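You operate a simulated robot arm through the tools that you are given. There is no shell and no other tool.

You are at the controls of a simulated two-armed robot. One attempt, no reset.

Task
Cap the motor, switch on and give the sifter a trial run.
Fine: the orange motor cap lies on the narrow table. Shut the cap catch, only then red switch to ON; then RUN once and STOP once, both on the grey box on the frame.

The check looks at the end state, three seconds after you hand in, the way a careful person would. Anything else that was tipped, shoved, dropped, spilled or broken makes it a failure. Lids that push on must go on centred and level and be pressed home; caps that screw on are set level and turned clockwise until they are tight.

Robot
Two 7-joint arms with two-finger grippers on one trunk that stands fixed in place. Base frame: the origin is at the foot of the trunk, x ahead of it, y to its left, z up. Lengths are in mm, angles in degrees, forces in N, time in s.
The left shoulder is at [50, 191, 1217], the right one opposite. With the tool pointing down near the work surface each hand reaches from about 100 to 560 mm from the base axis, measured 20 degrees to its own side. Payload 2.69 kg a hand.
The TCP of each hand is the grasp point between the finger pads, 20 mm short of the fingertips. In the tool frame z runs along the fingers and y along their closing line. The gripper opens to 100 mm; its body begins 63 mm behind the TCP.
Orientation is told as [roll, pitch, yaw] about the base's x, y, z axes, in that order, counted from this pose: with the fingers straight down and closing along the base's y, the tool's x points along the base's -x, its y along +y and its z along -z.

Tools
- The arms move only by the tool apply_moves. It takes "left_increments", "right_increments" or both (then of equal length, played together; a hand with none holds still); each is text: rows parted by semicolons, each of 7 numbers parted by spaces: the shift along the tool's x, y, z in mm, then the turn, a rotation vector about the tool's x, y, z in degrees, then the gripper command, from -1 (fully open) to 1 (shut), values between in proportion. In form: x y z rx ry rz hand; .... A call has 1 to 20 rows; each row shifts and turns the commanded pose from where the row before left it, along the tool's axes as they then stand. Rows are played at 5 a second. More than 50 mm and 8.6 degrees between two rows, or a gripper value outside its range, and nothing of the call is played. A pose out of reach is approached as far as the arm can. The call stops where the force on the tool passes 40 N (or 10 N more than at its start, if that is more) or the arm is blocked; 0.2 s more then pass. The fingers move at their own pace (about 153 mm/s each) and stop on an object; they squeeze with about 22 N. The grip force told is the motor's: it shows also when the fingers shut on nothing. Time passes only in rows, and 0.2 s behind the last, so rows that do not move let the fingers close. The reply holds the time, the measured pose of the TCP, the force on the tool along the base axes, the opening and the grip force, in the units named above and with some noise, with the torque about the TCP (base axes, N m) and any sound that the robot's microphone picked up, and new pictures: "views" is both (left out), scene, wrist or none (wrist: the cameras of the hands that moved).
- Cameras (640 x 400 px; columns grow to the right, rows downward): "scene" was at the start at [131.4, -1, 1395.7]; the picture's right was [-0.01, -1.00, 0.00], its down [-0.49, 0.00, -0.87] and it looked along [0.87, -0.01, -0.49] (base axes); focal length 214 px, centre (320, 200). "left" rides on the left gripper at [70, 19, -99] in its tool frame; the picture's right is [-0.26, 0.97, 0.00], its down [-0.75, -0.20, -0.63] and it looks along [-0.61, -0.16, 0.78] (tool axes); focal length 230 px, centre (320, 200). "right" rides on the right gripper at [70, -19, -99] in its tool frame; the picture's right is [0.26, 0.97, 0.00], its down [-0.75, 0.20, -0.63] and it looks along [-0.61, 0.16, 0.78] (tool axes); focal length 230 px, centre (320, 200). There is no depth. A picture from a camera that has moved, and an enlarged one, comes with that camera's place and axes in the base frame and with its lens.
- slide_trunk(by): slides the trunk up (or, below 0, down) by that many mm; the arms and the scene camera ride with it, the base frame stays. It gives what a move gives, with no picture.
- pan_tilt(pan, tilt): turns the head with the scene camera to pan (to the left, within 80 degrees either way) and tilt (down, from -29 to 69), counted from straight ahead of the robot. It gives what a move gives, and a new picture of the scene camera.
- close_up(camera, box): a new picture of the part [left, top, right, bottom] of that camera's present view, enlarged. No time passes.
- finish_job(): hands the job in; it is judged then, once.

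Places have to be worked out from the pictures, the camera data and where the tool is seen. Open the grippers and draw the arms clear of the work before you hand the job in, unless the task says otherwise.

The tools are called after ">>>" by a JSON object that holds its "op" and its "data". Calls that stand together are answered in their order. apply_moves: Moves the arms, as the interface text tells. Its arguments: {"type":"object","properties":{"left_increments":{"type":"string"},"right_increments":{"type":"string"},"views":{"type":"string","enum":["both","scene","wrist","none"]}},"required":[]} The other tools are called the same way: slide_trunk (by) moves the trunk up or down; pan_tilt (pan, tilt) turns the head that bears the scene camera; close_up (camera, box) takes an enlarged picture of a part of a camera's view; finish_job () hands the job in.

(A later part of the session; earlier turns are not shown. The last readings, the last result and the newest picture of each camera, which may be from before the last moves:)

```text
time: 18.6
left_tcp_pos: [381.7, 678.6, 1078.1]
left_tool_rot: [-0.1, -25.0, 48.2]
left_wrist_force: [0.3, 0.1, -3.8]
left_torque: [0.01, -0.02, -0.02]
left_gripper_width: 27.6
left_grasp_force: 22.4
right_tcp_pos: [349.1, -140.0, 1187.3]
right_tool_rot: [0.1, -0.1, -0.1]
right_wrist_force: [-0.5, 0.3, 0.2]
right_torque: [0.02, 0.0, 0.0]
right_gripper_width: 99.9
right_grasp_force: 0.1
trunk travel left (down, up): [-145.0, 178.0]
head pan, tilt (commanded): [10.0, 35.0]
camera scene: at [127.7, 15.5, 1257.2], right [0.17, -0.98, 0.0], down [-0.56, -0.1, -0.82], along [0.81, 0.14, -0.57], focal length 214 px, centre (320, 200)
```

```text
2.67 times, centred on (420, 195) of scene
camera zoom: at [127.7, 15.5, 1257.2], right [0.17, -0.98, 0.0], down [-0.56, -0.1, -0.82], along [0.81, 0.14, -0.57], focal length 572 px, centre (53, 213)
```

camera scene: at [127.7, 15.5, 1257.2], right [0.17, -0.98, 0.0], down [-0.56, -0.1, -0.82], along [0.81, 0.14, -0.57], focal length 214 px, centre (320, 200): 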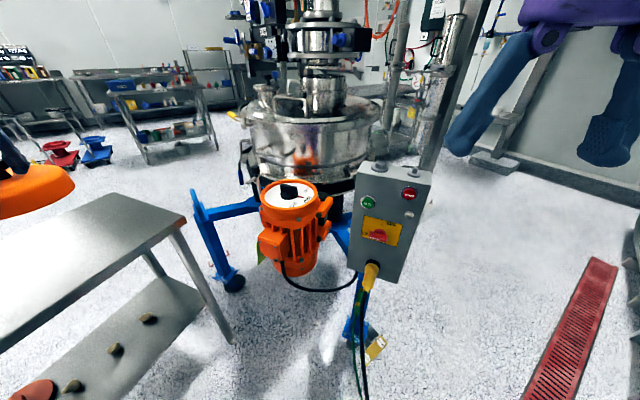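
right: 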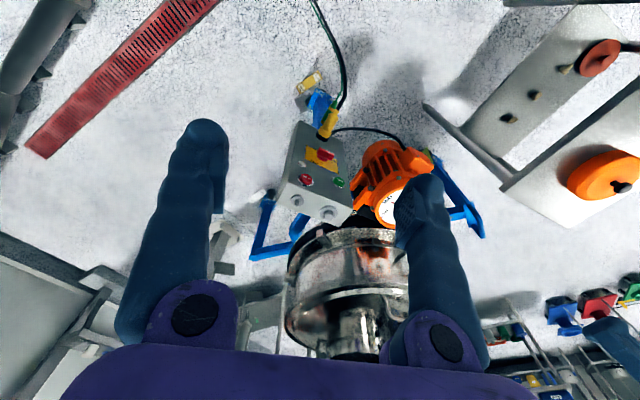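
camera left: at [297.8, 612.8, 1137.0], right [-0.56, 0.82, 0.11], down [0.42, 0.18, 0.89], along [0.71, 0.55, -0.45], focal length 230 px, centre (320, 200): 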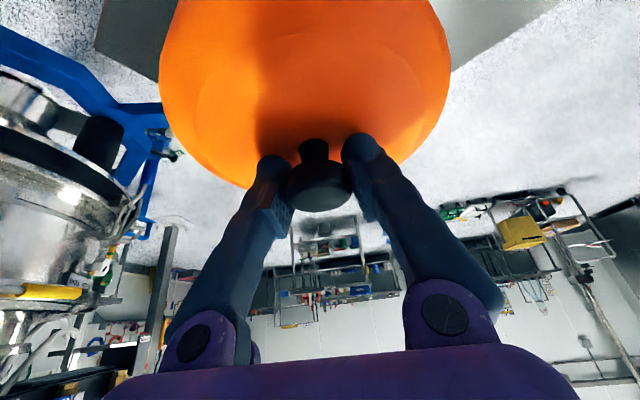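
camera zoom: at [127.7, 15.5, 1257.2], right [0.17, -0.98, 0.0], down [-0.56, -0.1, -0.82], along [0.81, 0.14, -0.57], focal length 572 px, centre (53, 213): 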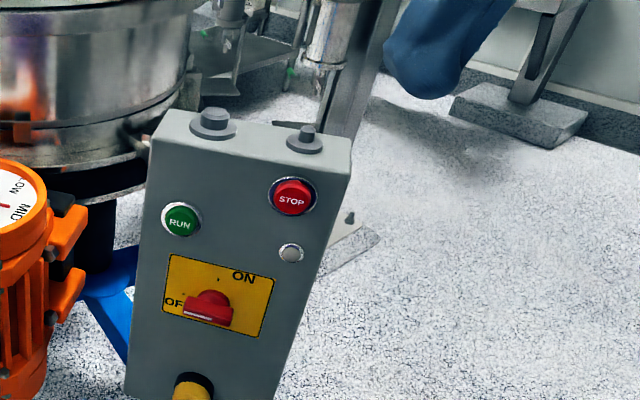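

The catch is a post behind the left side of the motor ring with a black knob and a flat blade, currently swung away. I'll enlarge it more.

>>> {"op": "close_up", "data": {"camera": "scene", "box": [238, 155, 288, 205]}}

>>> {"op": "close_up", "data": {"camera": "scene", "box": [250, 170, 340, 230]}}

>>> {"op": "close_up", "data": {"camera": "right", "box": [240, 80, 480, 260]}}

```text
8.00 times, centred on (263, 180) of scene
camera zoom: at [127.7, 15.5, 1257.2], right [0.17, -0.98, 0.0], down [-0.56, -0.1, -0.82], along [0.81, 0.14, -0.57], focal length 1716 px, centre (776, 360)
```

zoom: 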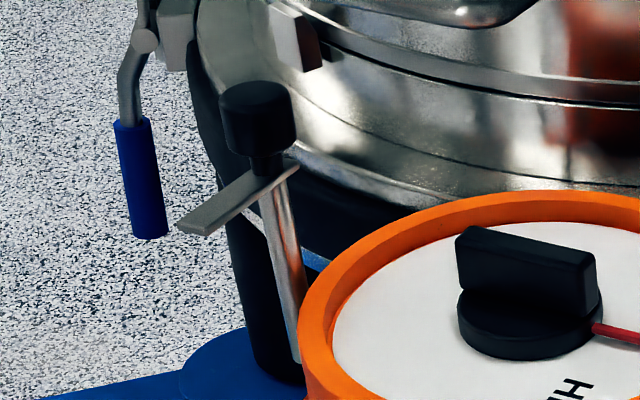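

```text
6.67 times, centred on (295, 200) of scene
camera zoom: at [127.7, 15.5, 1257.2], right [0.17, -0.98, 0.0], down [-0.56, -0.1, -0.82], along [0.81, 0.14, -0.57], focal length 1430 px, centre (487, 200)
```

zoom: 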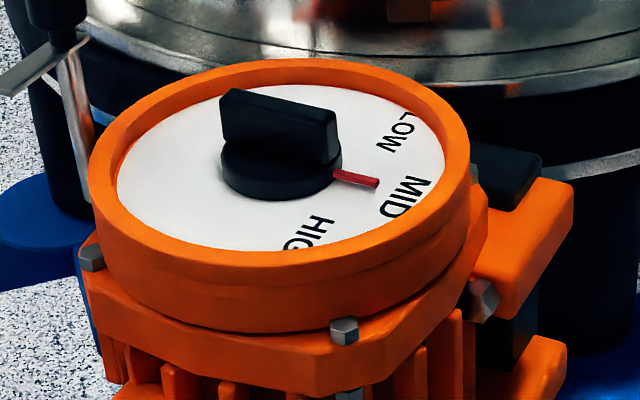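

```text
2.22 times, centred on (360, 170) of right
camera zoom: at [279.6, -158.5, 1287.3], right [-0.26, 0.97, 0.0], down [0.75, 0.2, 0.63], along [0.61, 0.16, -0.78], focal length 511 px, centre (231, 267)
```

zoom: 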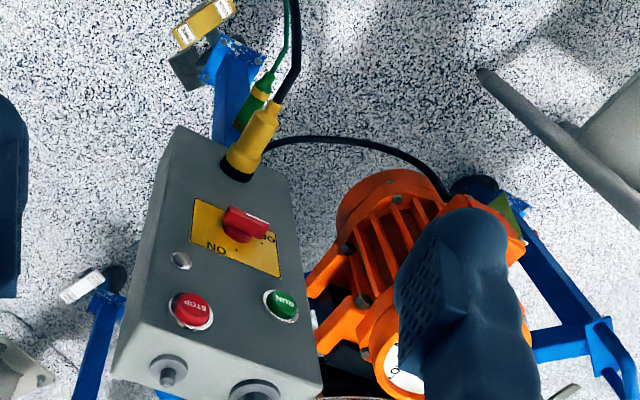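

Blade on the post points away (azimuth ~150°), and must later swing over the cap. The ring centre triangulates to about (658, 208, 884). Now I swing the cap toward the motor at height, turning the hand's yaw to 0 with the tilt unchanged; half the way first.

>>> {"op": "apply_moves", "data": {"left_increments": "12.1 -34.7 -5.6 1.69 0 3.63 1; 9.9 -35.6 -4.6 1.69 0 3.63 1; 7.6 -36.2 -3.5 1.69 0 3.63 1; 5.3 -36.7 -2.5 1.69 0 3.63 1; 2.9 -37.1 -1.4 1.69 0 3.63 1; 0.6 -37.2 -0.3 1.69 0 3.63 1; -1.8 -37.1 0.8 1.69 0 3.63 1; 0 0 0 0 0 0 1", "views": "both"}}

```text
time: 20.4
left_tcp_pos: [500.9, 447.9, 1076.9]
left_tool_rot: [0.1, -25.0, 20.0]
left_wrist_force: [0.0, 0.2, -2.5]
left_torque: [-0.01, -0.01, -0.01]
left_gripper_width: 27.5
left_grasp_force: 21.5
right_tcp_pos: [348.8, -140.6, 1187.8]
right_tool_rot: [0.1, 0.0, -0.1]
right_wrist_force: [0.2, -0.2, 0.3]
right_torque: [0.01, -0.02, 0.01]
right_gripper_width: 99.8
right_grasp_force: 0.1
trunk travel left (down, up): [-145.0, 178.0]
head pan, tilt (commanded): [10.0, 35.0]
camera scene: at [127.6, 15.6, 1257.2], right [0.17, -0.98, 0.0], down [-0.56, -0.1, -0.82], along [0.81, 0.14, -0.57], focal length 214 px, centre (320, 200)
camera left: at [395.6, 429.5, 1135.6], right [-0.11, 0.99, 0.11], down [0.46, -0.05, 0.89], along [0.88, 0.15, -0.45], focal length 230 px, centre (320, 200)
```

scene: 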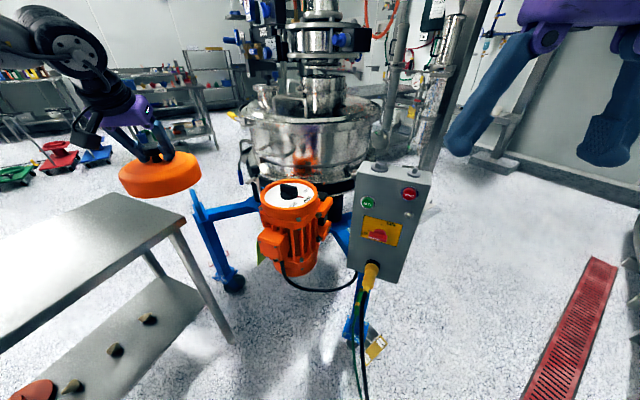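
left: 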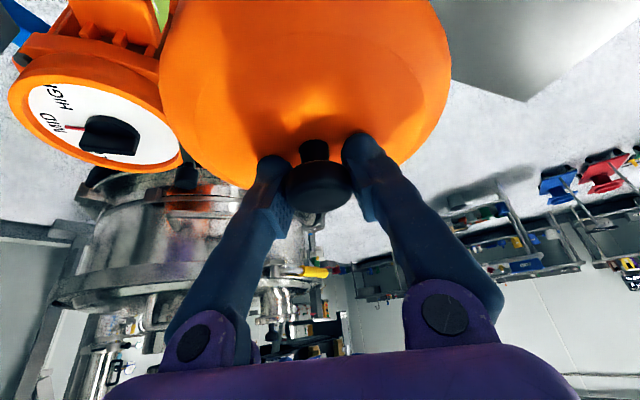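

The swing works well. I'll use this wrist viewpoint to refine the ring's position before continuing.

>>> {"op": "close_up", "data": {"camera": "left", "box": [0, 40, 220, 200]}}

>>> {"op": "close_up", "data": {"camera": "scene", "box": [100, 90, 260, 220]}}

```text
2.50 times, centred on (110, 120) of left
camera zoom: at [395.6, 429.5, 1135.6], right [-0.11, 0.99, 0.11], down [0.46, -0.05, 0.89], along [0.88, 0.15, -0.45], focal length 575 px, centre (845, 400)
```

zoom: 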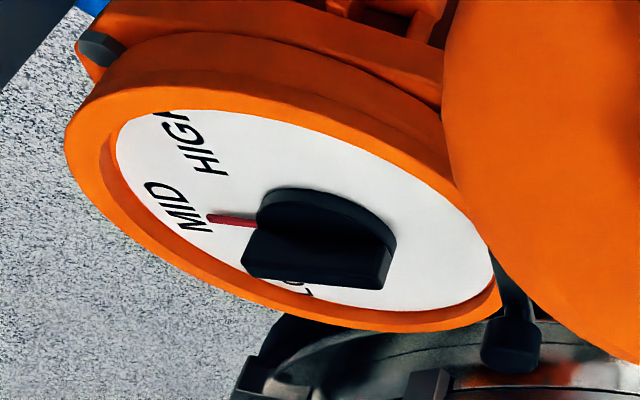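

```text
3.08 times, centred on (180, 155) of scene
camera zoom: at [127.6, 15.6, 1257.2], right [0.17, -0.98, 0.0], down [-0.56, -0.1, -0.82], along [0.81, 0.14, -0.57], focal length 660 px, centre (751, 338)
```

zoom: 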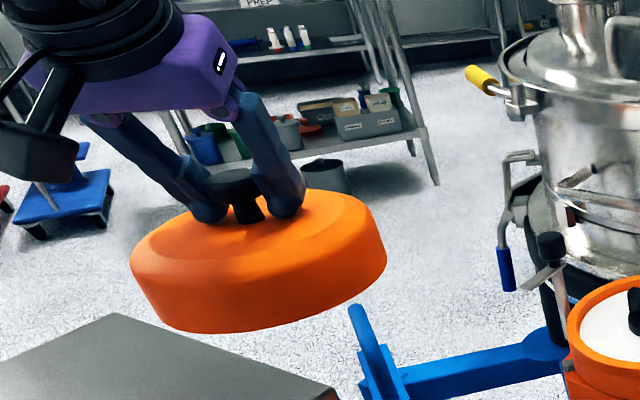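

The cap is level (the lean is only wide-angle perspective). I'll continue the swing to about (620, 215), still high.

>>> {"op": "apply_moves", "data": {"left_increments": "-4.1 -36.9 1.9 1.69 0 3.63 1; -6.4 -36.5 3.0 1.69 0 3.63 1; -8.7 -35.9 4.1 1.69 0 3.63 1; -11.0 -35.2 5.1 1.69 0 3.63 1; -13.2 -34.2 6.1 1.69 0 3.63 1; -15.3 -33.1 7.1 0 0 0 1; -15.3 -24 7.1 0 0 0 1; 0 0 0 0 0 0 1", "views": "both"}}

```text
time: 22.2
left_tcp_pos: [618.5, 222.6, 1078.6]
left_tool_rot: [0.0, -25.2, 0.2]
left_wrist_force: [-0.6, 0.2, -2.6]
left_torque: [0.02, -0.05, 0.01]
left_gripper_width: 27.2
left_grasp_force: 21.7
right_tcp_pos: [349.1, -139.7, 1189.1]
right_tool_rot: [0.1, 0.0, -0.1]
right_wrist_force: [-0.5, -0.3, -0.2]
right_torque: [-0.01, 0.0, 0.01]
right_gripper_width: 100.1
right_grasp_force: 0.1
trunk travel left (down, up): [-145.0, 178.0]
head pan, tilt (commanded): [10.0, 35.0]
camera scene: at [127.4, 15.1, 1257.3], right [0.17, -0.98, 0.0], down [-0.56, -0.1, -0.82], along [0.81, 0.14, -0.57], focal length 214 px, centre (320, 200)
camera left: at [513.9, 242.1, 1137.1], right [0.23, 0.97, 0.11], down [0.41, -0.2, 0.89], along [0.88, -0.16, -0.45], focal length 230 px, centre (320, 200)
```

scene: 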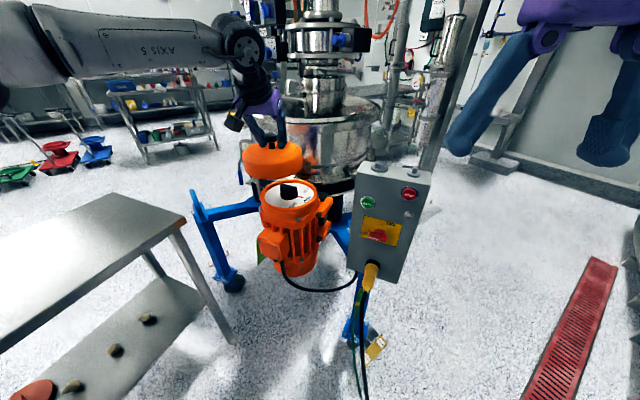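
left: 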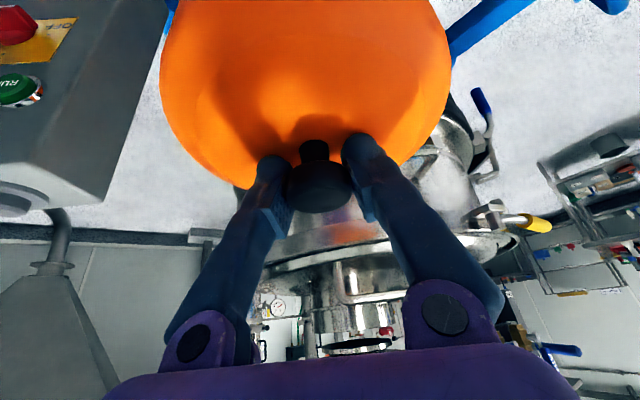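

The cap now hangs just short of the motor. I'll move it above the ring (z 1020, rim about 55 mm over it), and shut the right gripper at the same time so its camera can see past the fingers.

>>> {"op": "apply_moves", "data": {"left_increments": "-3.8 -5 23.1 0 0 0 1; -3.8 -5 23.1 0 0 0 1; -3.8 -5 23.1 0 0 0 1; 0 0 0 0 0 0 1; 0 0 0 0 0 0 1", "right_increments": "0 0 0 0 0 0 1; 0 0 0 0 0 0 1; 0 0 0 0 0 0 1; 0 0 0 0 0 0 1; 0 0 0 0 0 0 1", "views": "both"}}

```text
time: 23.4
left_tcp_pos: [648.4, 219.3, 1020.1]
left_tool_rot: [-0.1, -25.2, 0.0]
left_wrist_force: [-0.7, 0.0, -3.3]
left_torque: [0.01, -0.03, -0.02]
left_gripper_width: 27.2
left_grasp_force: 21.8
left hand out of reach, approached as far as the arm can: row 3
right_tcp_pos: [349.4, -142.6, 1189.2]
right_tool_rot: [0.1, 0.0, -0.1]
right_wrist_force: [0.6, -0.1, 0.6]
right_torque: [-0.01, 0.01, 0.0]
right_gripper_width: 0.0
right_grasp_force: 21.8
trunk travel left (down, up): [-145.0, 178.0]
head pan, tilt (commanded): [10.0, 35.0]
camera scene: at [127.9, 15.2, 1257.1], right [0.17, -0.98, 0.0], down [-0.57, -0.1, -0.82], along [0.81, 0.14, -0.57], focal length 214 px, centre (320, 200)
camera right: at [279.8, -158.7, 1287.2], right [-0.26, 0.97, 0.0], down [0.75, 0.2, 0.63], along [0.61, 0.16, -0.78], focal length 230 px, centre (320, 200)
camera left: at [543.4, 238.5, 1078.8], right [0.23, 0.97, 0.11], down [0.41, -0.2, 0.89], along [0.88, -0.16, -0.45], focal length 230 px, centre (320, 200)
```

scene: 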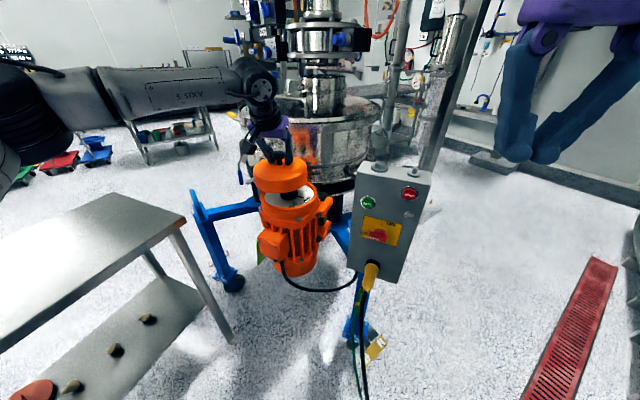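
right: 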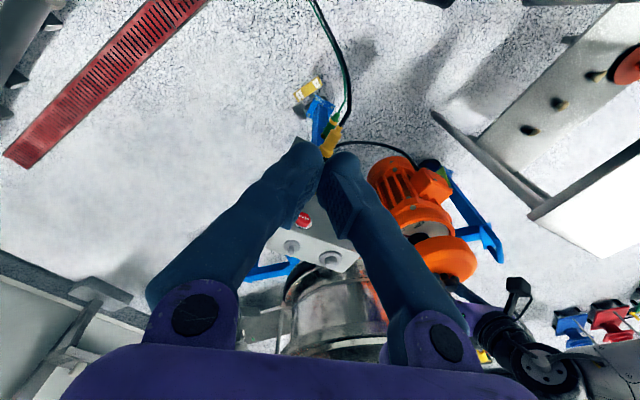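
left: 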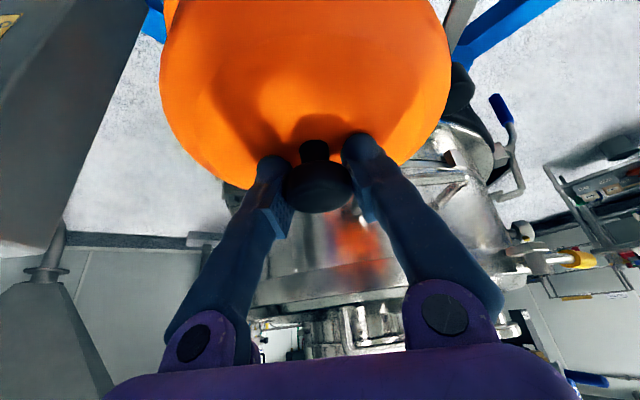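

Row 3 fell slightly short of reach at (648, 219, 1020): the wrist is high relative to the shoulder. Raising the trunk by 70 mm and then lowering the hand should give more reach; the raise itself goes straight up, clear of everything.

>>> {"op": "slide_trunk", "data": {"by": 70}}

```text
time: 24.5
left_tcp_pos: [648.2, 219.8, 1090.4]
left_tool_rot: [-0.1, -25.1, 0.1]
left_wrist_force: [0.6, -0.3, -2.3]
left_torque: [0.0, 0.01, 0.02]
left_gripper_width: 27.3
left_grasp_force: 22.2
right_tcp_pos: [349.1, -139.9, 1257.0]
right_tool_rot: [0.1, 0.0, -0.2]
right_wrist_force: [0.4, 1.0, 0.0]
right_torque: [0.05, 0.01, 0.01]
right_gripper_width: 0.0
right_grasp_force: 21.9
trunk travel left (down, up): [-215.0, 108.0]
head pan, tilt (commanded): [10.0, 35.0]
```

Now I'll lower the cap to above the ring at about (658, 207.6, 1010), and at the same time open and yaw the right hand so its camera sees the motor between its fingers.

>>> {"op": "apply_moves", "data": {"left_increments": "12.7 0 27.2 0 0 0 1; 12.7 0 27.2 0 0 0 1; -0.2 -6.1 11.1 0 0 0 1; -0.2 -6.1 11.2 0 0 0 1; 0 0 0 0 0 0 1; 0 0 0 0 0 0 1", "right_increments": "0 0 0 0 0 -8.3 -1; 0 0 0 0 0 -8.3 -1; 0 0 0 0 0 -8.3 -1; 0 0 0 0 0 0 -1; 0 0 0 0 0 0 -1; 0 0 0 0 0 0 -1", "views": "both"}}

```text
time: 25.9
left_tcp_pos: [641.6, 221.8, 1014.2]
left_tool_rot: [-0.1, -25.2, 0.1]
left_wrist_force: [-0.2, -0.4, -3.5]
left_torque: [-0.04, -0.01, -0.02]
left_gripper_width: 27.0
left_grasp_force: 22.2
left hand out of reach, approached as far as the arm can: row 2, 3, 4
right_tcp_pos: [350.0, -141.7, 1258.4]
right_tool_rot: [0.0, 0.0, 24.8]
right_wrist_force: [-0.5, -0.2, 0.1]
right_torque: [0.02, 0.0, -0.03]
right_gripper_width: 100.1
right_grasp_force: 0.0
trunk travel left (down, up): [-215.0, 108.0]
head pan, tilt (commanded): [10.0, 35.0]
camera scene: at [127.9, 15.2, 1327.1], right [0.17, -0.98, 0.0], down [-0.57, -0.1, -0.82], along [0.81, 0.14, -0.57], focal length 214 px, centre (320, 200)
camera right: at [293.6, -186.4, 1356.7], right [-0.64, 0.77, 0.0], down [0.6, 0.5, 0.63], along [0.48, 0.4, -0.78], focal length 230 px, centre (320, 200)
camera left: at [536.9, 240.3, 1072.8], right [0.23, 0.97, 0.11], down [0.41, -0.2, 0.89], along [0.88, -0.16, -0.44], focal length 230 px, centre (320, 200)
```

scene: 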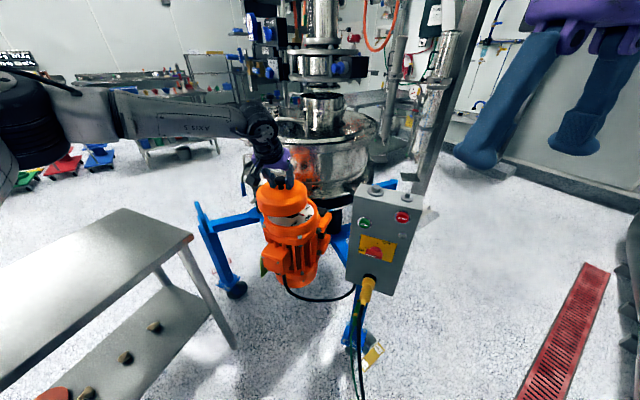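
right: 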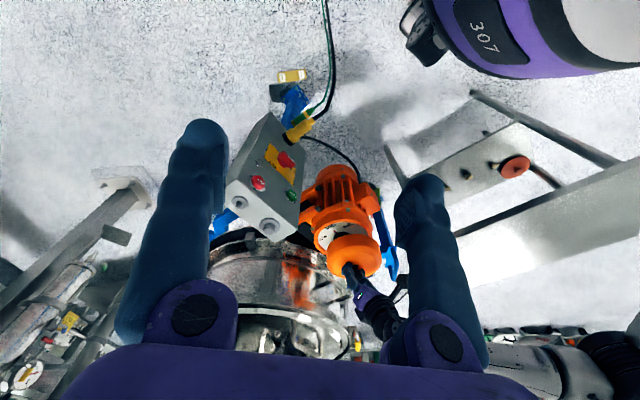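
left: 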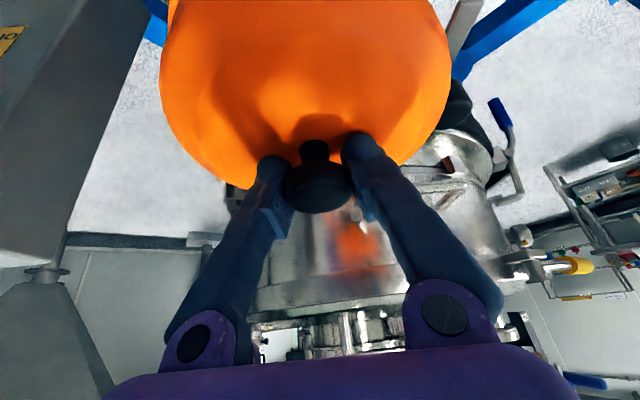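

Raising the trunk made it slightly worse, so this looks like a joint limit rather than pure distance. I'll test whether a different yaw helps: turn the hand 16° clockwise (cap stays level) and try again toward (658, 207.6).

>>> {"op": "apply_moves", "data": {"left_increments": "-6 0 -13 3.39 0 7.24 1; -6 0 -13 3.39 0 7.24 1; 0 0 0 0 0 0 1", "views": "none"}}

```text
time: 26.7
left_tcp_pos: [642.7, 222.3, 1043.9]
left_tool_rot: [0.0, -25.1, -15.8]
left_wrist_force: [0.9, 0.4, -4.2]
left_torque: [0.01, -0.03, 0.01]
left_gripper_width: 27.0
left_grasp_force: 22.0
right_tcp_pos: [348.8, -141.5, 1256.6]
right_tool_rot: [0.1, 0.0, 24.7]
right_wrist_force: [-0.7, -0.1, 0.7]
right_torque: [0.01, -0.01, 0.01]
right_gripper_width: 99.8
right_grasp_force: 0.0
trunk travel left (down, up): [-215.0, 108.0]
head pan, tilt (commanded): [10.0, 35.0]
```

That pose is in reach with the turned hand. Now I try for (658, 207.6, 1030).

>>> {"op": "apply_moves", "data": {"left_increments": "-5.5 -5 10.3 0 0 0 1; -5.5 -5 10.3 0 0 0 1; 0 0 0 0 0 0 1", "views": "none"}}

```text
time: 27.5
left_tcp_pos: [651.9, 211.7, 1027.5]
left_tool_rot: [-0.1, -25.3, -15.8]
left_wrist_force: [-0.1, -0.3, -3.0]
left_torque: [0.0, -0.01, 0.02]
left_gripper_width: 27.2
left_grasp_force: 22.3
left hand out of reach, approached as far as the arm can: row 2
right_tcp_pos: [349.8, -140.5, 1257.5]
right_tool_rot: [0.1, 0.0, 24.8]
right_wrist_force: [0.8, 0.0, 1.3]
right_torque: [0.02, 0.05, -0.02]
right_gripper_width: 99.8
right_grasp_force: 0.1
trunk travel left (down, up): [-215.0, 108.0]
head pan, tilt (commanded): [10.0, 35.0]
```

Turning the hand clearly helps. I'll turn another 24° clockwise and try again.

>>> {"op": "apply_moves", "data": {"left_increments": "0 0 0 3.39 0 7.24 1; 0 0 0 3.39 0 7.24 1; 0 0 0 3.39 0 7.24 1; 0 0 0 0 0 0 1", "views": "none"}}

```text
time: 28.5
left_tcp_pos: [609.1, 184.8, 1027.4]
left_tool_rot: [0.7, -25.4, -39.2]
left_wrist_force: [-0.6, 0.0, -3.2]
left_torque: [-0.04, 0.02, -0.01]
left_gripper_width: 27.0
left_grasp_force: 21.9
left hand out of reach, approached as far as the arm can: row 2, 3
right_tcp_pos: [349.7, -140.5, 1258.4]
right_tool_rot: [0.1, 0.0, 24.9]
right_wrist_force: [0.4, 0.2, 0.4]
right_torque: [0.01, -0.02, 0.03]
right_gripper_width: 100.1
right_grasp_force: 0.0
trunk travel left (down, up): [-215.0, 108.0]
head pan, tilt (commanded): [10.0, 35.0]
```

The optimum is around yaw -15. Lower trunk gave more reach, so I'll pull back and up with yaw returned to about -15, then lower the trunk with the cap well clear.

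>>> {"op": "apply_moves", "data": {"left_increments": "-15.7 0 -33.5 -3.39 0 -7.24 1; -15.7 0 -33.5 -3.39 0 -7.24 1; -15.7 0 -33.5 -3.39 0 -7.24 1; 14.8 13.7 -7 0 0 0 1; 14.8 13.7 -7 0 0 0 1; 14.8 13.7 -7 0 0 0 1; 14.8 13.7 -7 0 0 0 1; -15.7 0 -33.5 0 0 0 1; 0 0 0 0 0 0 1", "views": "scene"}}

```text
time: 30.5
left_tcp_pos: [562.4, 253.6, 1174.3]
left_tool_rot: [-0.1, -25.1, -15.8]
left_wrist_force: [-0.4, -0.9, -3.0]
left_torque: [0.0, 0.02, -0.01]
left_gripper_width: 26.9
left_grasp_force: 22.0
right_tcp_pos: [348.8, -141.0, 1257.8]
right_tool_rot: [0.1, 0.0, 24.8]
right_wrist_force: [0.4, 0.9, 0.5]
right_torque: [-0.02, 0.01, 0.02]
right_gripper_width: 100.1
right_grasp_force: 0.2
trunk travel left (down, up): [-215.0, 108.0]
head pan, tilt (commanded): [10.0, 35.0]
camera scene: at [128.2, 16.0, 1327.0], right [0.17, -0.98, 0.0], down [-0.57, -0.1, -0.82], along [0.81, 0.14, -0.57], focal length 214 px, centre (320, 200)
```

scene: 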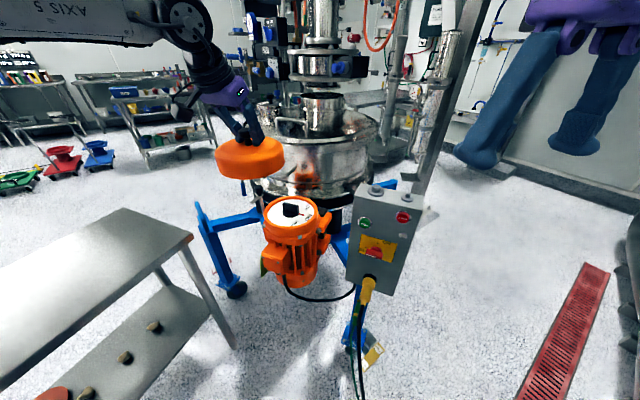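

The pose is clean again at (562, 254, 1174). Lowering the trunk by 150 brings the cap's rim to about z 943, still clear of the motor.

>>> {"op": "slide_trunk", "data": {"by": -150}}

```text
time: 32.2
left_tcp_pos: [563.5, 255.1, 1025.3]
left_tool_rot: [-0.1, -25.0, -15.8]
left_wrist_force: [0.1, 0.2, -3.8]
left_torque: [-0.01, -0.03, -0.02]
left_gripper_width: 27.1
left_grasp_force: 21.9
right_tcp_pos: [348.4, -140.1, 1108.8]
right_tool_rot: [0.2, 0.0, 24.8]
right_wrist_force: [-0.2, -0.3, 0.7]
right_torque: [0.01, 0.0, 0.02]
right_gripper_width: 100.2
right_grasp_force: 0.1
trunk travel left (down, up): [-65.0, 258.0]
head pan, tilt (commanded): [10.0, 35.0]
```

Now I'll move horizontally toward (658, 207.6) at z≈1025.

>>> {"op": "apply_moves", "data": {"left_increments": "-18.8 -4 8.8 0 0 0 1; -18.8 -4 8.8 0 0 0 1; -18.8 -4 8.8 0 0 0 1; -18.8 -4 8.8 0 0 0 1; -18.8 -4 8.8 0 0 0 1; 0 0 0 0 0 0 1", "views": "both"}}

```text
time: 33.6
left_tcp_pos: [639.8, 215.9, 1025.2]
left_tool_rot: [0.0, -25.1, -15.7]
left_wrist_force: [0.5, 0.4, -2.9]
left_torque: [0.03, 0.0, 0.01]
left_gripper_width: 27.1
left_grasp_force: 22.7
left hand out of reach, approached as far as the arm can: row 5
right_tcp_pos: [348.7, -141.0, 1106.6]
right_tool_rot: [0.1, 0.0, 24.8]
right_wrist_force: [-0.1, 0.5, 0.1]
right_torque: [-0.01, -0.01, 0.05]
right_gripper_width: 99.9
right_grasp_force: 0.1
trunk travel left (down, up): [-65.0, 258.0]
head pan, tilt (commanded): [10.0, 35.0]
camera scene: at [127.9, 15.3, 1177.1], right [0.17, -0.98, 0.0], down [-0.57, -0.1, -0.82], along [0.81, 0.14, -0.57], focal length 214 px, centre (320, 200)
camera left: at [543.0, 262.5, 1083.8], right [0.49, 0.87, 0.11], down [0.34, -0.3, 0.89], along [0.8, -0.4, -0.44], focal length 230 px, centre (320, 200)
```

scene: 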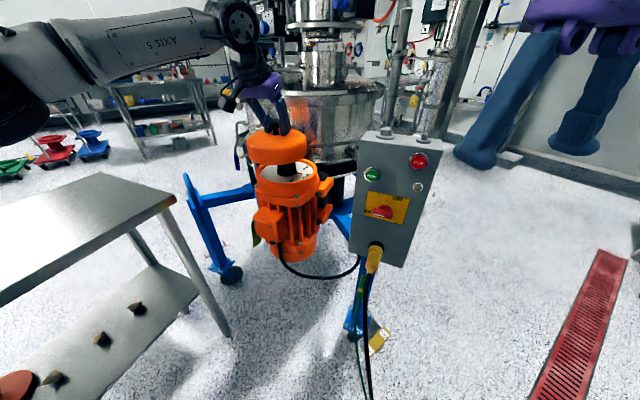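
left: 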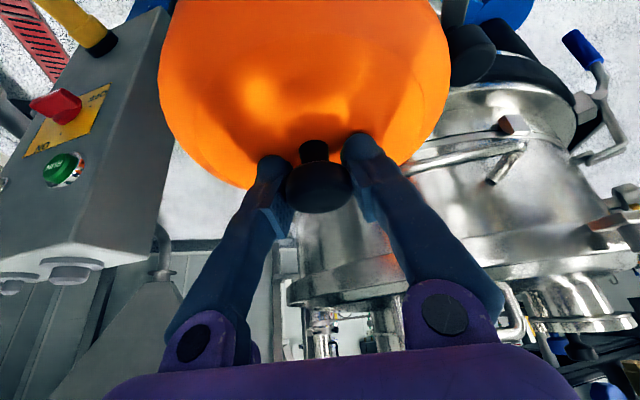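

This height is not better either; with a 25° tilt the seat point is just out of reach. I'll take the cap back to the table and regrip it with a larger tilt (about 45°), which extends the reach. First raise the trunk 80 mm.

>>> {"op": "slide_trunk", "data": {"by": 80}}

>>> {"op": "apply_moves", "data": {"left_increments": "23.7 26.9 -11 -2.07 0 -4.44 1; 21.5 29 -10 -2.07 0 -4.44 1; 19.2 30.9 -9 -2.07 0 -4.44 1; 16.7 32.6 -7.8 -2.07 0 -4.44 1; 14.1 34.1 -6.6 -2.07 0 -4.44 1; 11.5 35.3 -5.3 -2.07 0 -4.44 1; 8.7 36.3 -4 -2.07 0 -4.44 1; 5.8 36.9 -2.7 -2.07 0 -4.44 1; 3 37.4 -1.4 -2.07 0 -4.44 1; 0 37.5 0 -2.07 0 -4.44 1; -2.8 37.4 1.3 -2.07 0 -4.44 1; -5.7 37 2.7 -2.07 0 -4.44 1; -8.6 36.3 4 -2.07 0 -4.44 1; -11.3 35.3 5.3 0 0 0 1; 0 0 0 0 0 0 1", "views": "both"}}

```text
time: 34.8
left_tcp_pos: [638.8, 217.0, 1105.4]
left_tool_rot: [-0.2, -25.1, -15.8]
left_wrist_force: [0.6, 0.4, -3.1]
left_torque: [-0.05, 0.01, 0.01]
left_gripper_width: 26.7
left_grasp_force: 21.7
right_tcp_pos: [348.9, -141.6, 1187.4]
right_tool_rot: [0.1, 0.0, 24.9]
right_wrist_force: [0.2, -0.5, -0.1]
right_torque: [-0.03, 0.02, 0.02]
right_gripper_width: 99.9
right_grasp_force: 0.1
trunk travel left (down, up): [-145.0, 178.0]
head pan, tilt (commanded): [10.0, 35.0]
```

```text
time: 38.0
left_tcp_pos: [387.3, 677.0, 1101.8]
left_tool_rot: [-0.2, -25.0, 48.0]
left_wrist_force: [0.5, -0.7, -2.5]
left_torque: [-0.03, 0.02, 0.02]
left_gripper_width: 26.9
left_grasp_force: 22.4
right_tcp_pos: [348.9, -141.3, 1187.7]
right_tool_rot: [0.1, 0.0, 24.8]
right_wrist_force: [0.0, 0.3, 0.1]
right_torque: [-0.02, 0.01, 0.01]
right_gripper_width: 100.2
right_grasp_force: 0.1
trunk travel left (down, up): [-145.0, 178.0]
head pan, tilt (commanded): [10.0, 35.0]
camera scene: at [127.8, 15.2, 1257.1], right [0.17, -0.98, 0.0], down [-0.57, -0.1, -0.82], along [0.81, 0.14, -0.57], focal length 214 px, centre (320, 200)
camera left: at [302.3, 611.6, 1161.2], right [-0.56, 0.82, 0.11], down [0.42, 0.17, 0.89], along [0.71, 0.54, -0.45], focal length 230 px, centre (320, 200)
```

scene: 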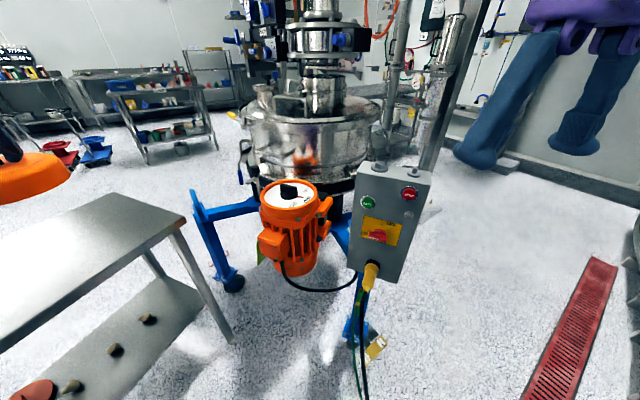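
left: 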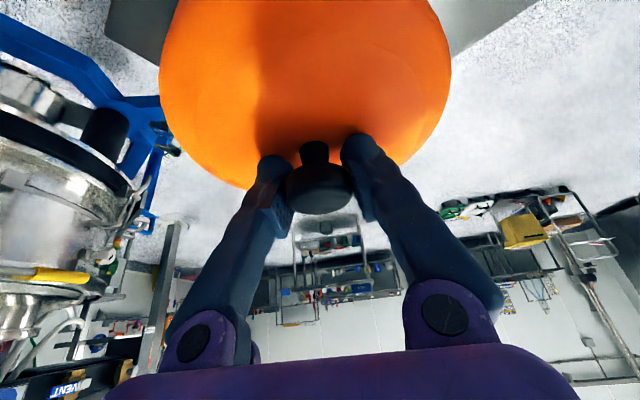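

The cap is back over the table's near part at (387, 677). I'll lower to about z 935 and watch with the head panned left.

>>> {"op": "apply_moves", "data": {"left_increments": "14 0 29.9 0 0 0 1; 14 0 29.9 0 0 0 1; 14 0 29.9 0 0 0 1; 14 0 29.9 0 0 0 1; 14 0 29.9 0 0 0 1; 0 0 0 0 0 0 1", "views": "none"}}

>>> {"op": "pan_tilt", "data": {"pan": 65, "tilt": 40}}

```text
time: 39.4
left_tcp_pos: [387.8, 676.6, 938.8]
left_tool_rot: [-0.3, -25.1, 48.1]
left_wrist_force: [-0.2, 0.0, -2.3]
left_torque: [0.0, 0.0, -0.02]
left_gripper_width: 26.8
left_grasp_force: 21.9
right_tcp_pos: [347.9, -141.2, 1188.0]
right_tool_rot: [0.1, 0.0, 24.9]
right_wrist_force: [-0.8, 0.2, -0.2]
right_torque: [-0.01, -0.03, -0.02]
right_gripper_width: 100.1
right_grasp_force: 0.0
trunk travel left (down, up): [-145.0, 178.0]
head pan, tilt (commanded): [10.0, 35.0]
```

```text
time: 40.7
left_tcp_pos: [388.6, 676.2, 939.8]
left_tool_rot: [-0.1, -25.1, 48.0]
left_wrist_force: [0.6, 0.6, -3.0]
left_torque: [0.03, 0.01, 0.0]
left_gripper_width: 26.5
left_grasp_force: 22.0
right_tcp_pos: [349.0, -141.0, 1186.8]
right_tool_rot: [0.1, 0.1, 24.9]
right_wrist_force: [-0.5, 0.3, 0.5]
right_torque: [0.0, 0.01, -0.04]
right_gripper_width: 100.0
right_grasp_force: 0.1
trunk travel left (down, up): [-145.0, 178.0]
head pan, tilt (commanded): [65.0, 40.0]
camera scene: at [77.0, 77.1, 1249.6], right [0.91, -0.42, 0.0], down [-0.27, -0.58, -0.77], along [0.32, 0.69, -0.64], focal length 214 px, centre (320, 200)
```

scene: 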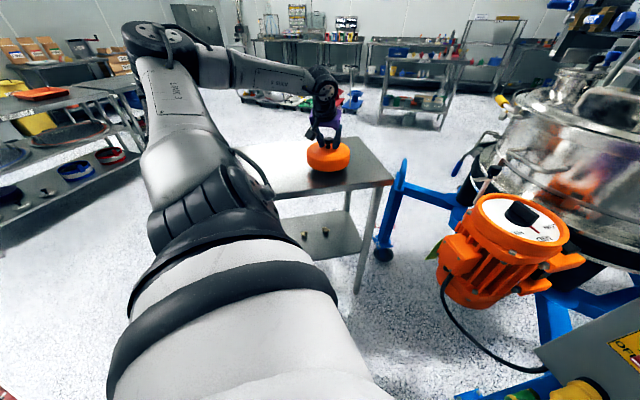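

The cap is above the table with a wide margin to its edges. I'll lower 20 mm, then creep down until the weight comes off.

>>> {"op": "apply_moves", "data": {"left_increments": "4.2 0 9.1 0 0 0 1; 4.2 0 9.1 0 0 0 1; 0.85 0 1.8 0 0 0 1; 0.85 0 1.8 0 0 0 1; 0 0 0 0 0 0 1", "views": "scene"}}

>>> {"op": "close_up", "data": {"camera": "scene", "box": [270, 80, 400, 190]}}

```text
time: 41.9
left_tcp_pos: [390.4, 677.5, 915.0]
left_tool_rot: [-0.2, -24.9, 48.0]
left_wrist_force: [-0.4, -1.0, -3.0]
left_torque: [0.01, -0.03, 0.03]
left_gripper_width: 26.7
left_grasp_force: 22.7
right_tcp_pos: [349.1, -141.3, 1187.8]
right_tool_rot: [0.1, 0.0, 24.8]
right_wrist_force: [-1.2, -0.2, -0.3]
right_torque: [-0.04, -0.03, 0.03]
right_gripper_width: 100.0
right_grasp_force: 0.0
trunk travel left (down, up): [-145.0, 178.0]
head pan, tilt (commanded): [65.0, 40.0]
camera scene: at [76.9, 77.1, 1249.6], right [0.91, -0.42, 0.0], down [-0.27, -0.58, -0.77], along [0.32, 0.69, -0.64], focal length 214 px, centre (320, 200)
```

scene: 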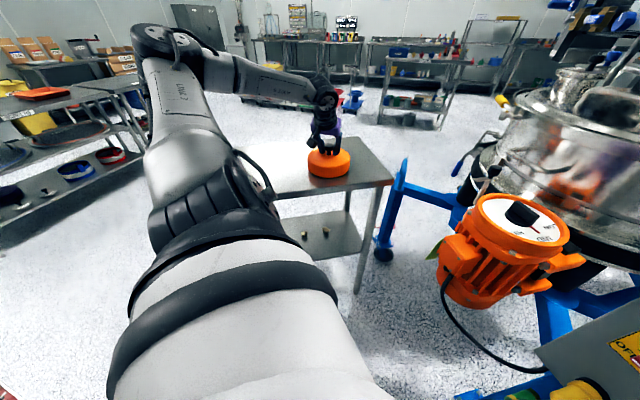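

```text
3.64 times, centred on (335, 135) of scene
camera zoom: at [76.9, 77.1, 1249.6], right [0.91, -0.42, 0.0], down [-0.27, -0.58, -0.77], along [0.32, 0.69, -0.64], focal length 780 px, centre (266, 436)
```

zoom: 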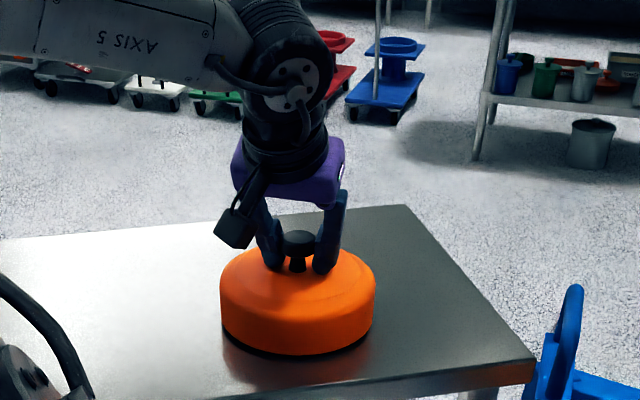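

There's still a thin gap. I'll creep down 1 mm at a time.

>>> {"op": "apply_moves", "data": {"left_increments": "0.42 0 0.91 0 0 0 1; 0.42 0 0.91 0 0 0 1; 0 0 0 0 0 0 1", "views": "none"}}

>>> {"op": "apply_moves", "data": {"left_increments": "0.42 0 0.91 0 0 0 1; 0.42 0 0.91 0 0 0 1; 0 0 0 0 0 0 1", "views": "none"}}

```text
time: 42.7
left_tcp_pos: [390.2, 677.3, 914.5]
left_tool_rot: [-0.1, -25.0, 48.0]
left_wrist_force: [-0.7, 0.7, -3.7]
left_torque: [0.0, -0.03, 0.0]
left_gripper_width: 26.8
left_grasp_force: 21.7
right_tcp_pos: [348.8, -141.1, 1187.5]
right_tool_rot: [0.1, 0.0, 24.8]
right_wrist_force: [0.3, 0.0, -0.1]
right_torque: [-0.01, 0.03, 0.0]
right_gripper_width: 100.2
right_grasp_force: 0.0
trunk travel left (down, up): [-145.0, 178.0]
head pan, tilt (commanded): [65.0, 40.0]
```

```text
time: 43.5
left_tcp_pos: [389.6, 677.8, 910.7]
left_tool_rot: [-0.2, -25.0, 48.0]
left_wrist_force: [-0.5, 0.4, -1.0]
left_torque: [0.03, -0.01, -0.02]
left_gripper_width: 26.4
left_grasp_force: 22.8
right_tcp_pos: [349.0, -140.4, 1188.4]
right_tool_rot: [0.1, 0.0, 24.8]
right_wrist_force: [-1.2, 0.0, 0.6]
right_torque: [0.0, 0.02, 0.0]
right_gripper_width: 100.0
right_grasp_force: 0.1
trunk travel left (down, up): [-145.0, 178.0]
head pan, tilt (commanded): [65.0, 40.0]
```

The load is coming off (from -3.5 to -1 N): the cap is touching down. One more millimetre, then open gently.

>>> {"op": "apply_moves", "data": {"left_increments": "0.42 0 0.91 0 0 0 1; 0 0 0 0 0 0 1; 0 0 0 0 0 0 0.2; 0 0 0 0 0 0 0; 0 0 0 0 0 0 -0.5; 0 0 0 0 0 0 -1; 0 0 0 0 0 0 -1", "views": "both"}}

>>> {"op": "close_up", "data": {"camera": "scene", "box": [270, 80, 400, 190]}}

```text
time: 45.1
left_tcp_pos: [389.2, 677.8, 909.4]
left_tool_rot: [-0.2, -24.9, 47.9]
left_wrist_force: [0.6, -0.9, -0.3]
left_torque: [0.0, -0.02, -0.01]
left_gripper_width: 100.1
left_grasp_force: 0.0
right_tcp_pos: [348.6, -142.3, 1187.6]
right_tool_rot: [0.0, -0.1, 24.8]
right_wrist_force: [0.5, -0.1, -0.2]
right_torque: [-0.01, 0.01, 0.03]
right_gripper_width: 100.2
right_grasp_force: 0.1
trunk travel left (down, up): [-145.0, 178.0]
head pan, tilt (commanded): [65.0, 40.0]
camera scene: at [76.7, 76.8, 1249.6], right [0.91, -0.42, 0.0], down [-0.27, -0.58, -0.77], along [0.32, 0.69, -0.64], focal length 214 px, centre (320, 200)
camera left: at [305.6, 611.9, 969.0], right [-0.56, 0.82, 0.11], down [0.42, 0.17, 0.89], along [0.71, 0.54, -0.45], focal length 230 px, centre (320, 200)
```

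scene: 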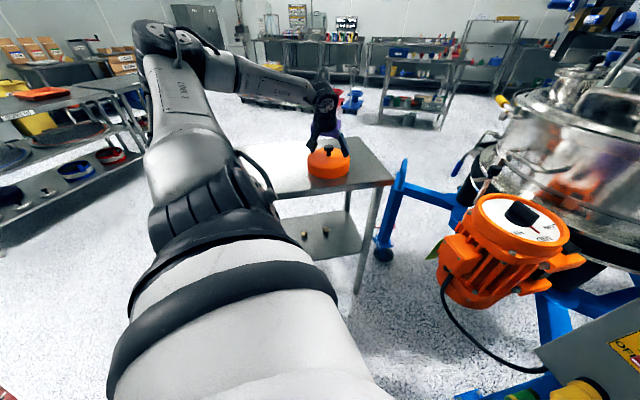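
left: 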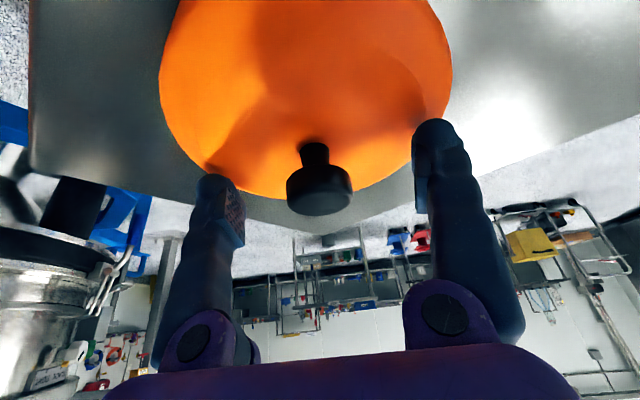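

```text
3.64 times, centred on (335, 135) of scene
camera zoom: at [76.7, 76.8, 1249.6], right [0.91, -0.42, 0.0], down [-0.27, -0.58, -0.77], along [0.32, 0.69, -0.64], focal length 780 px, centre (266, 436)
```

zoom: 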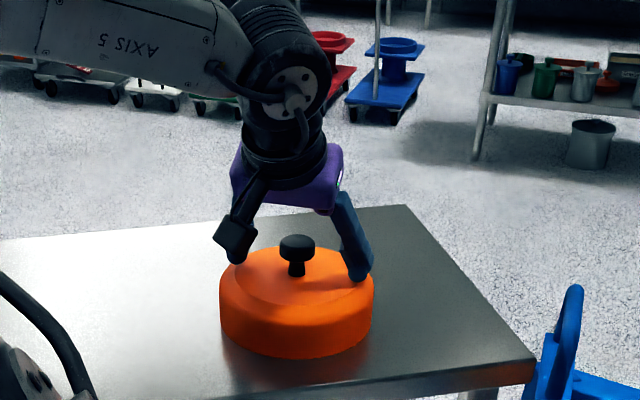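

The cap stands on the table, free of the hand. I'll raise the open hand 4 mm and pivot it about the grasp point from 25° to 45° tilt.

>>> {"op": "apply_moves", "data": {"left_increments": "-1.7 0 -3.6 0 0 0 -1; 0 0 0 0 -5 0 -1; 0 0 0 0 -5 0 -1; 0 0 0 0 -5 0 -1; 0 0 0 0 -5 0 -1; 0 0 0 0 0 0 -1", "views": "both"}}

>>> {"op": "close_up", "data": {"camera": "scene", "box": [270, 80, 400, 190]}}

>>> {"op": "close_up", "data": {"camera": "left", "box": [220, 110, 460, 260]}}

```text
time: 46.5
left_tcp_pos: [388.5, 678.2, 914.1]
left_tool_rot: [-0.2, -45.2, 48.1]
left_wrist_force: [-0.1, 0.4, 0.1]
left_torque: [-0.03, 0.03, -0.03]
left_gripper_width: 100.1
left_grasp_force: 0.0
right_tcp_pos: [348.6, -141.0, 1187.9]
right_tool_rot: [0.0, -0.1, 24.8]
right_wrist_force: [-0.8, 0.2, 0.3]
right_torque: [0.0, 0.0, -0.01]
right_gripper_width: 100.0
right_grasp_force: 0.1
trunk travel left (down, up): [-145.0, 178.0]
head pan, tilt (commanded): [65.0, 40.0]
camera scene: at [76.7, 76.8, 1249.6], right [0.91, -0.42, 0.0], down [-0.27, -0.58, -0.77], along [0.32, 0.69, -0.64], focal length 214 px, centre (320, 200)
camera left: at [294.9, 601.6, 933.9], right [-0.59, 0.78, 0.18], down [0.2, -0.07, 0.98], along [0.78, 0.62, -0.12], focal length 230 px, centre (320, 200)
```

scene: 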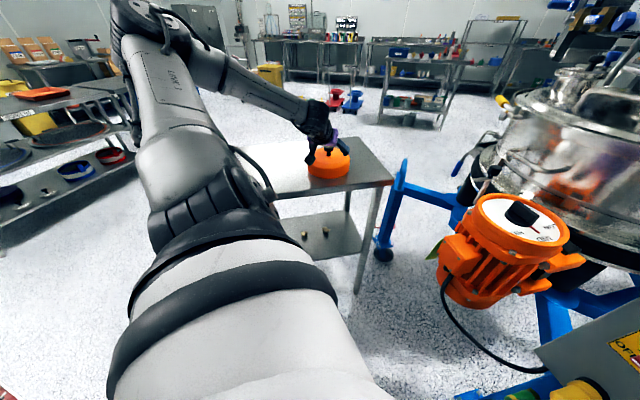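
left: 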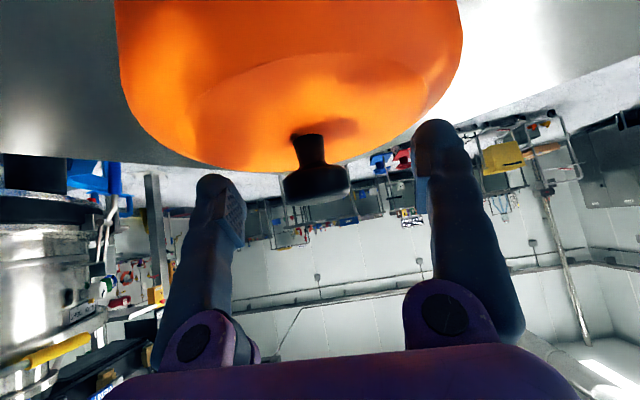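

```text
3.64 times, centred on (335, 135) of scene
camera zoom: at [76.7, 76.8, 1249.6], right [0.91, -0.42, 0.0], down [-0.27, -0.58, -0.77], along [0.32, 0.69, -0.64], focal length 780 px, centre (266, 436)
```

zoom: 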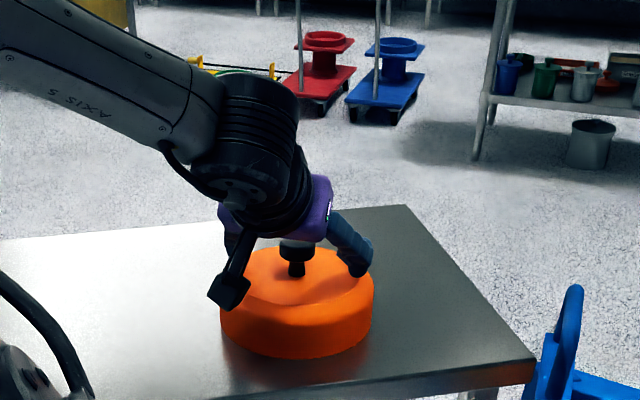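

```text
2.67 times, centred on (340, 185) of left
camera zoom: at [294.9, 601.6, 933.9], right [-0.59, 0.78, 0.18], down [0.2, -0.07, 0.98], along [0.78, 0.62, -0.12], focal length 614 px, centre (267, 240)
```

zoom: 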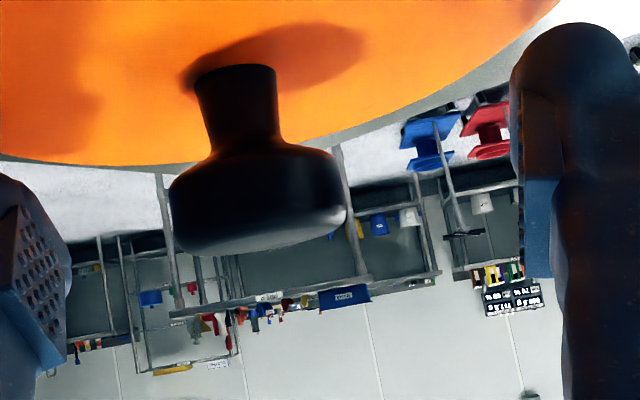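

After pivoting, the disc centre is about 2 mm to one side and 3 mm below the grasp point. I'll make that small correction and close on the disc.

>>> {"op": "apply_moves", "data": {"left_increments": "3 -1.6 0 0 0 0 -1; 0 0 0 0 0 0 0; 0 0 0 0 0 0 0.15; 0 0 0 0 0 0 1; 0 0 0 0 0 0 1; 0 0 0 0 0 0 1", "views": "both"}}

>>> {"op": "close_up", "data": {"camera": "scene", "box": [270, 80, 400, 190]}}

>>> {"op": "close_up", "data": {"camera": "left", "box": [220, 110, 460, 260]}}

```text
time: 47.9
left_tcp_pos: [389.7, 674.2, 912.8]
left_tool_rot: [-0.2, -45.0, 48.1]
left_wrist_force: [0.1, 0.5, 0.4]
left_torque: [-0.02, -0.06, -0.03]
left_gripper_width: 27.9
left_grasp_force: 22.3
right_tcp_pos: [348.4, -140.5, 1187.8]
right_tool_rot: [0.1, 0.1, 24.8]
right_wrist_force: [1.1, 0.5, 1.0]
right_torque: [0.04, 0.01, 0.03]
right_gripper_width: 100.1
right_grasp_force: 0.1
trunk travel left (down, up): [-145.0, 178.0]
head pan, tilt (commanded): [65.0, 40.0]
camera scene: at [76.8, 76.9, 1249.6], right [0.91, -0.42, 0.0], down [-0.27, -0.58, -0.77], along [0.32, 0.69, -0.64], focal length 214 px, centre (320, 200)
camera left: at [294.8, 598.6, 931.3], right [-0.59, 0.78, 0.18], down [0.2, -0.07, 0.98], along [0.78, 0.62, -0.12], focal length 230 px, centre (320, 200)
```

scene: 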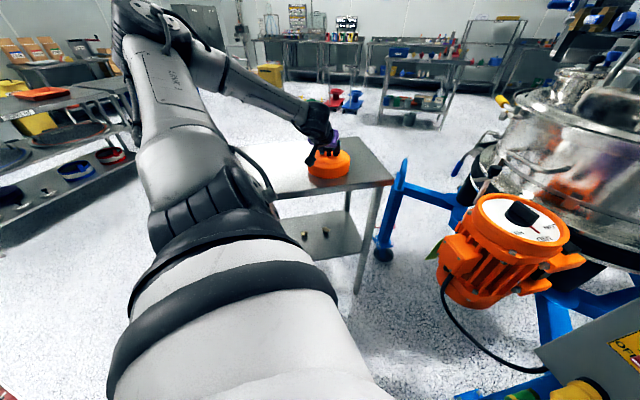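
left: 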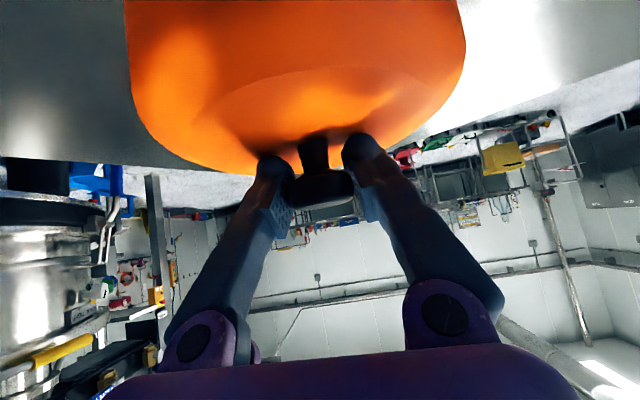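

```text
3.64 times, centred on (335, 135) of scene
camera zoom: at [76.8, 76.9, 1249.6], right [0.91, -0.42, 0.0], down [-0.27, -0.58, -0.77], along [0.32, 0.69, -0.64], focal length 780 px, centre (266, 436)
```

zoom: 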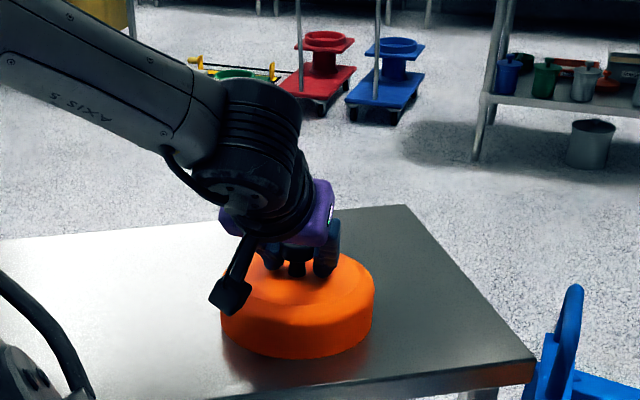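

```text
2.67 times, centred on (340, 185) of left
camera zoom: at [294.8, 598.6, 931.3], right [-0.59, 0.78, 0.18], down [0.2, -0.07, 0.98], along [0.78, 0.62, -0.12], focal length 614 px, centre (267, 240)
```

zoom: 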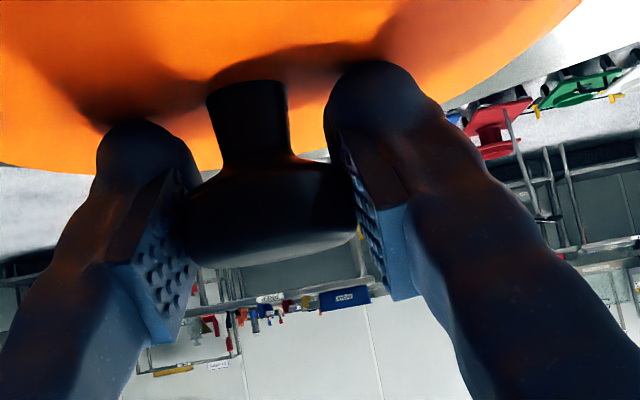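

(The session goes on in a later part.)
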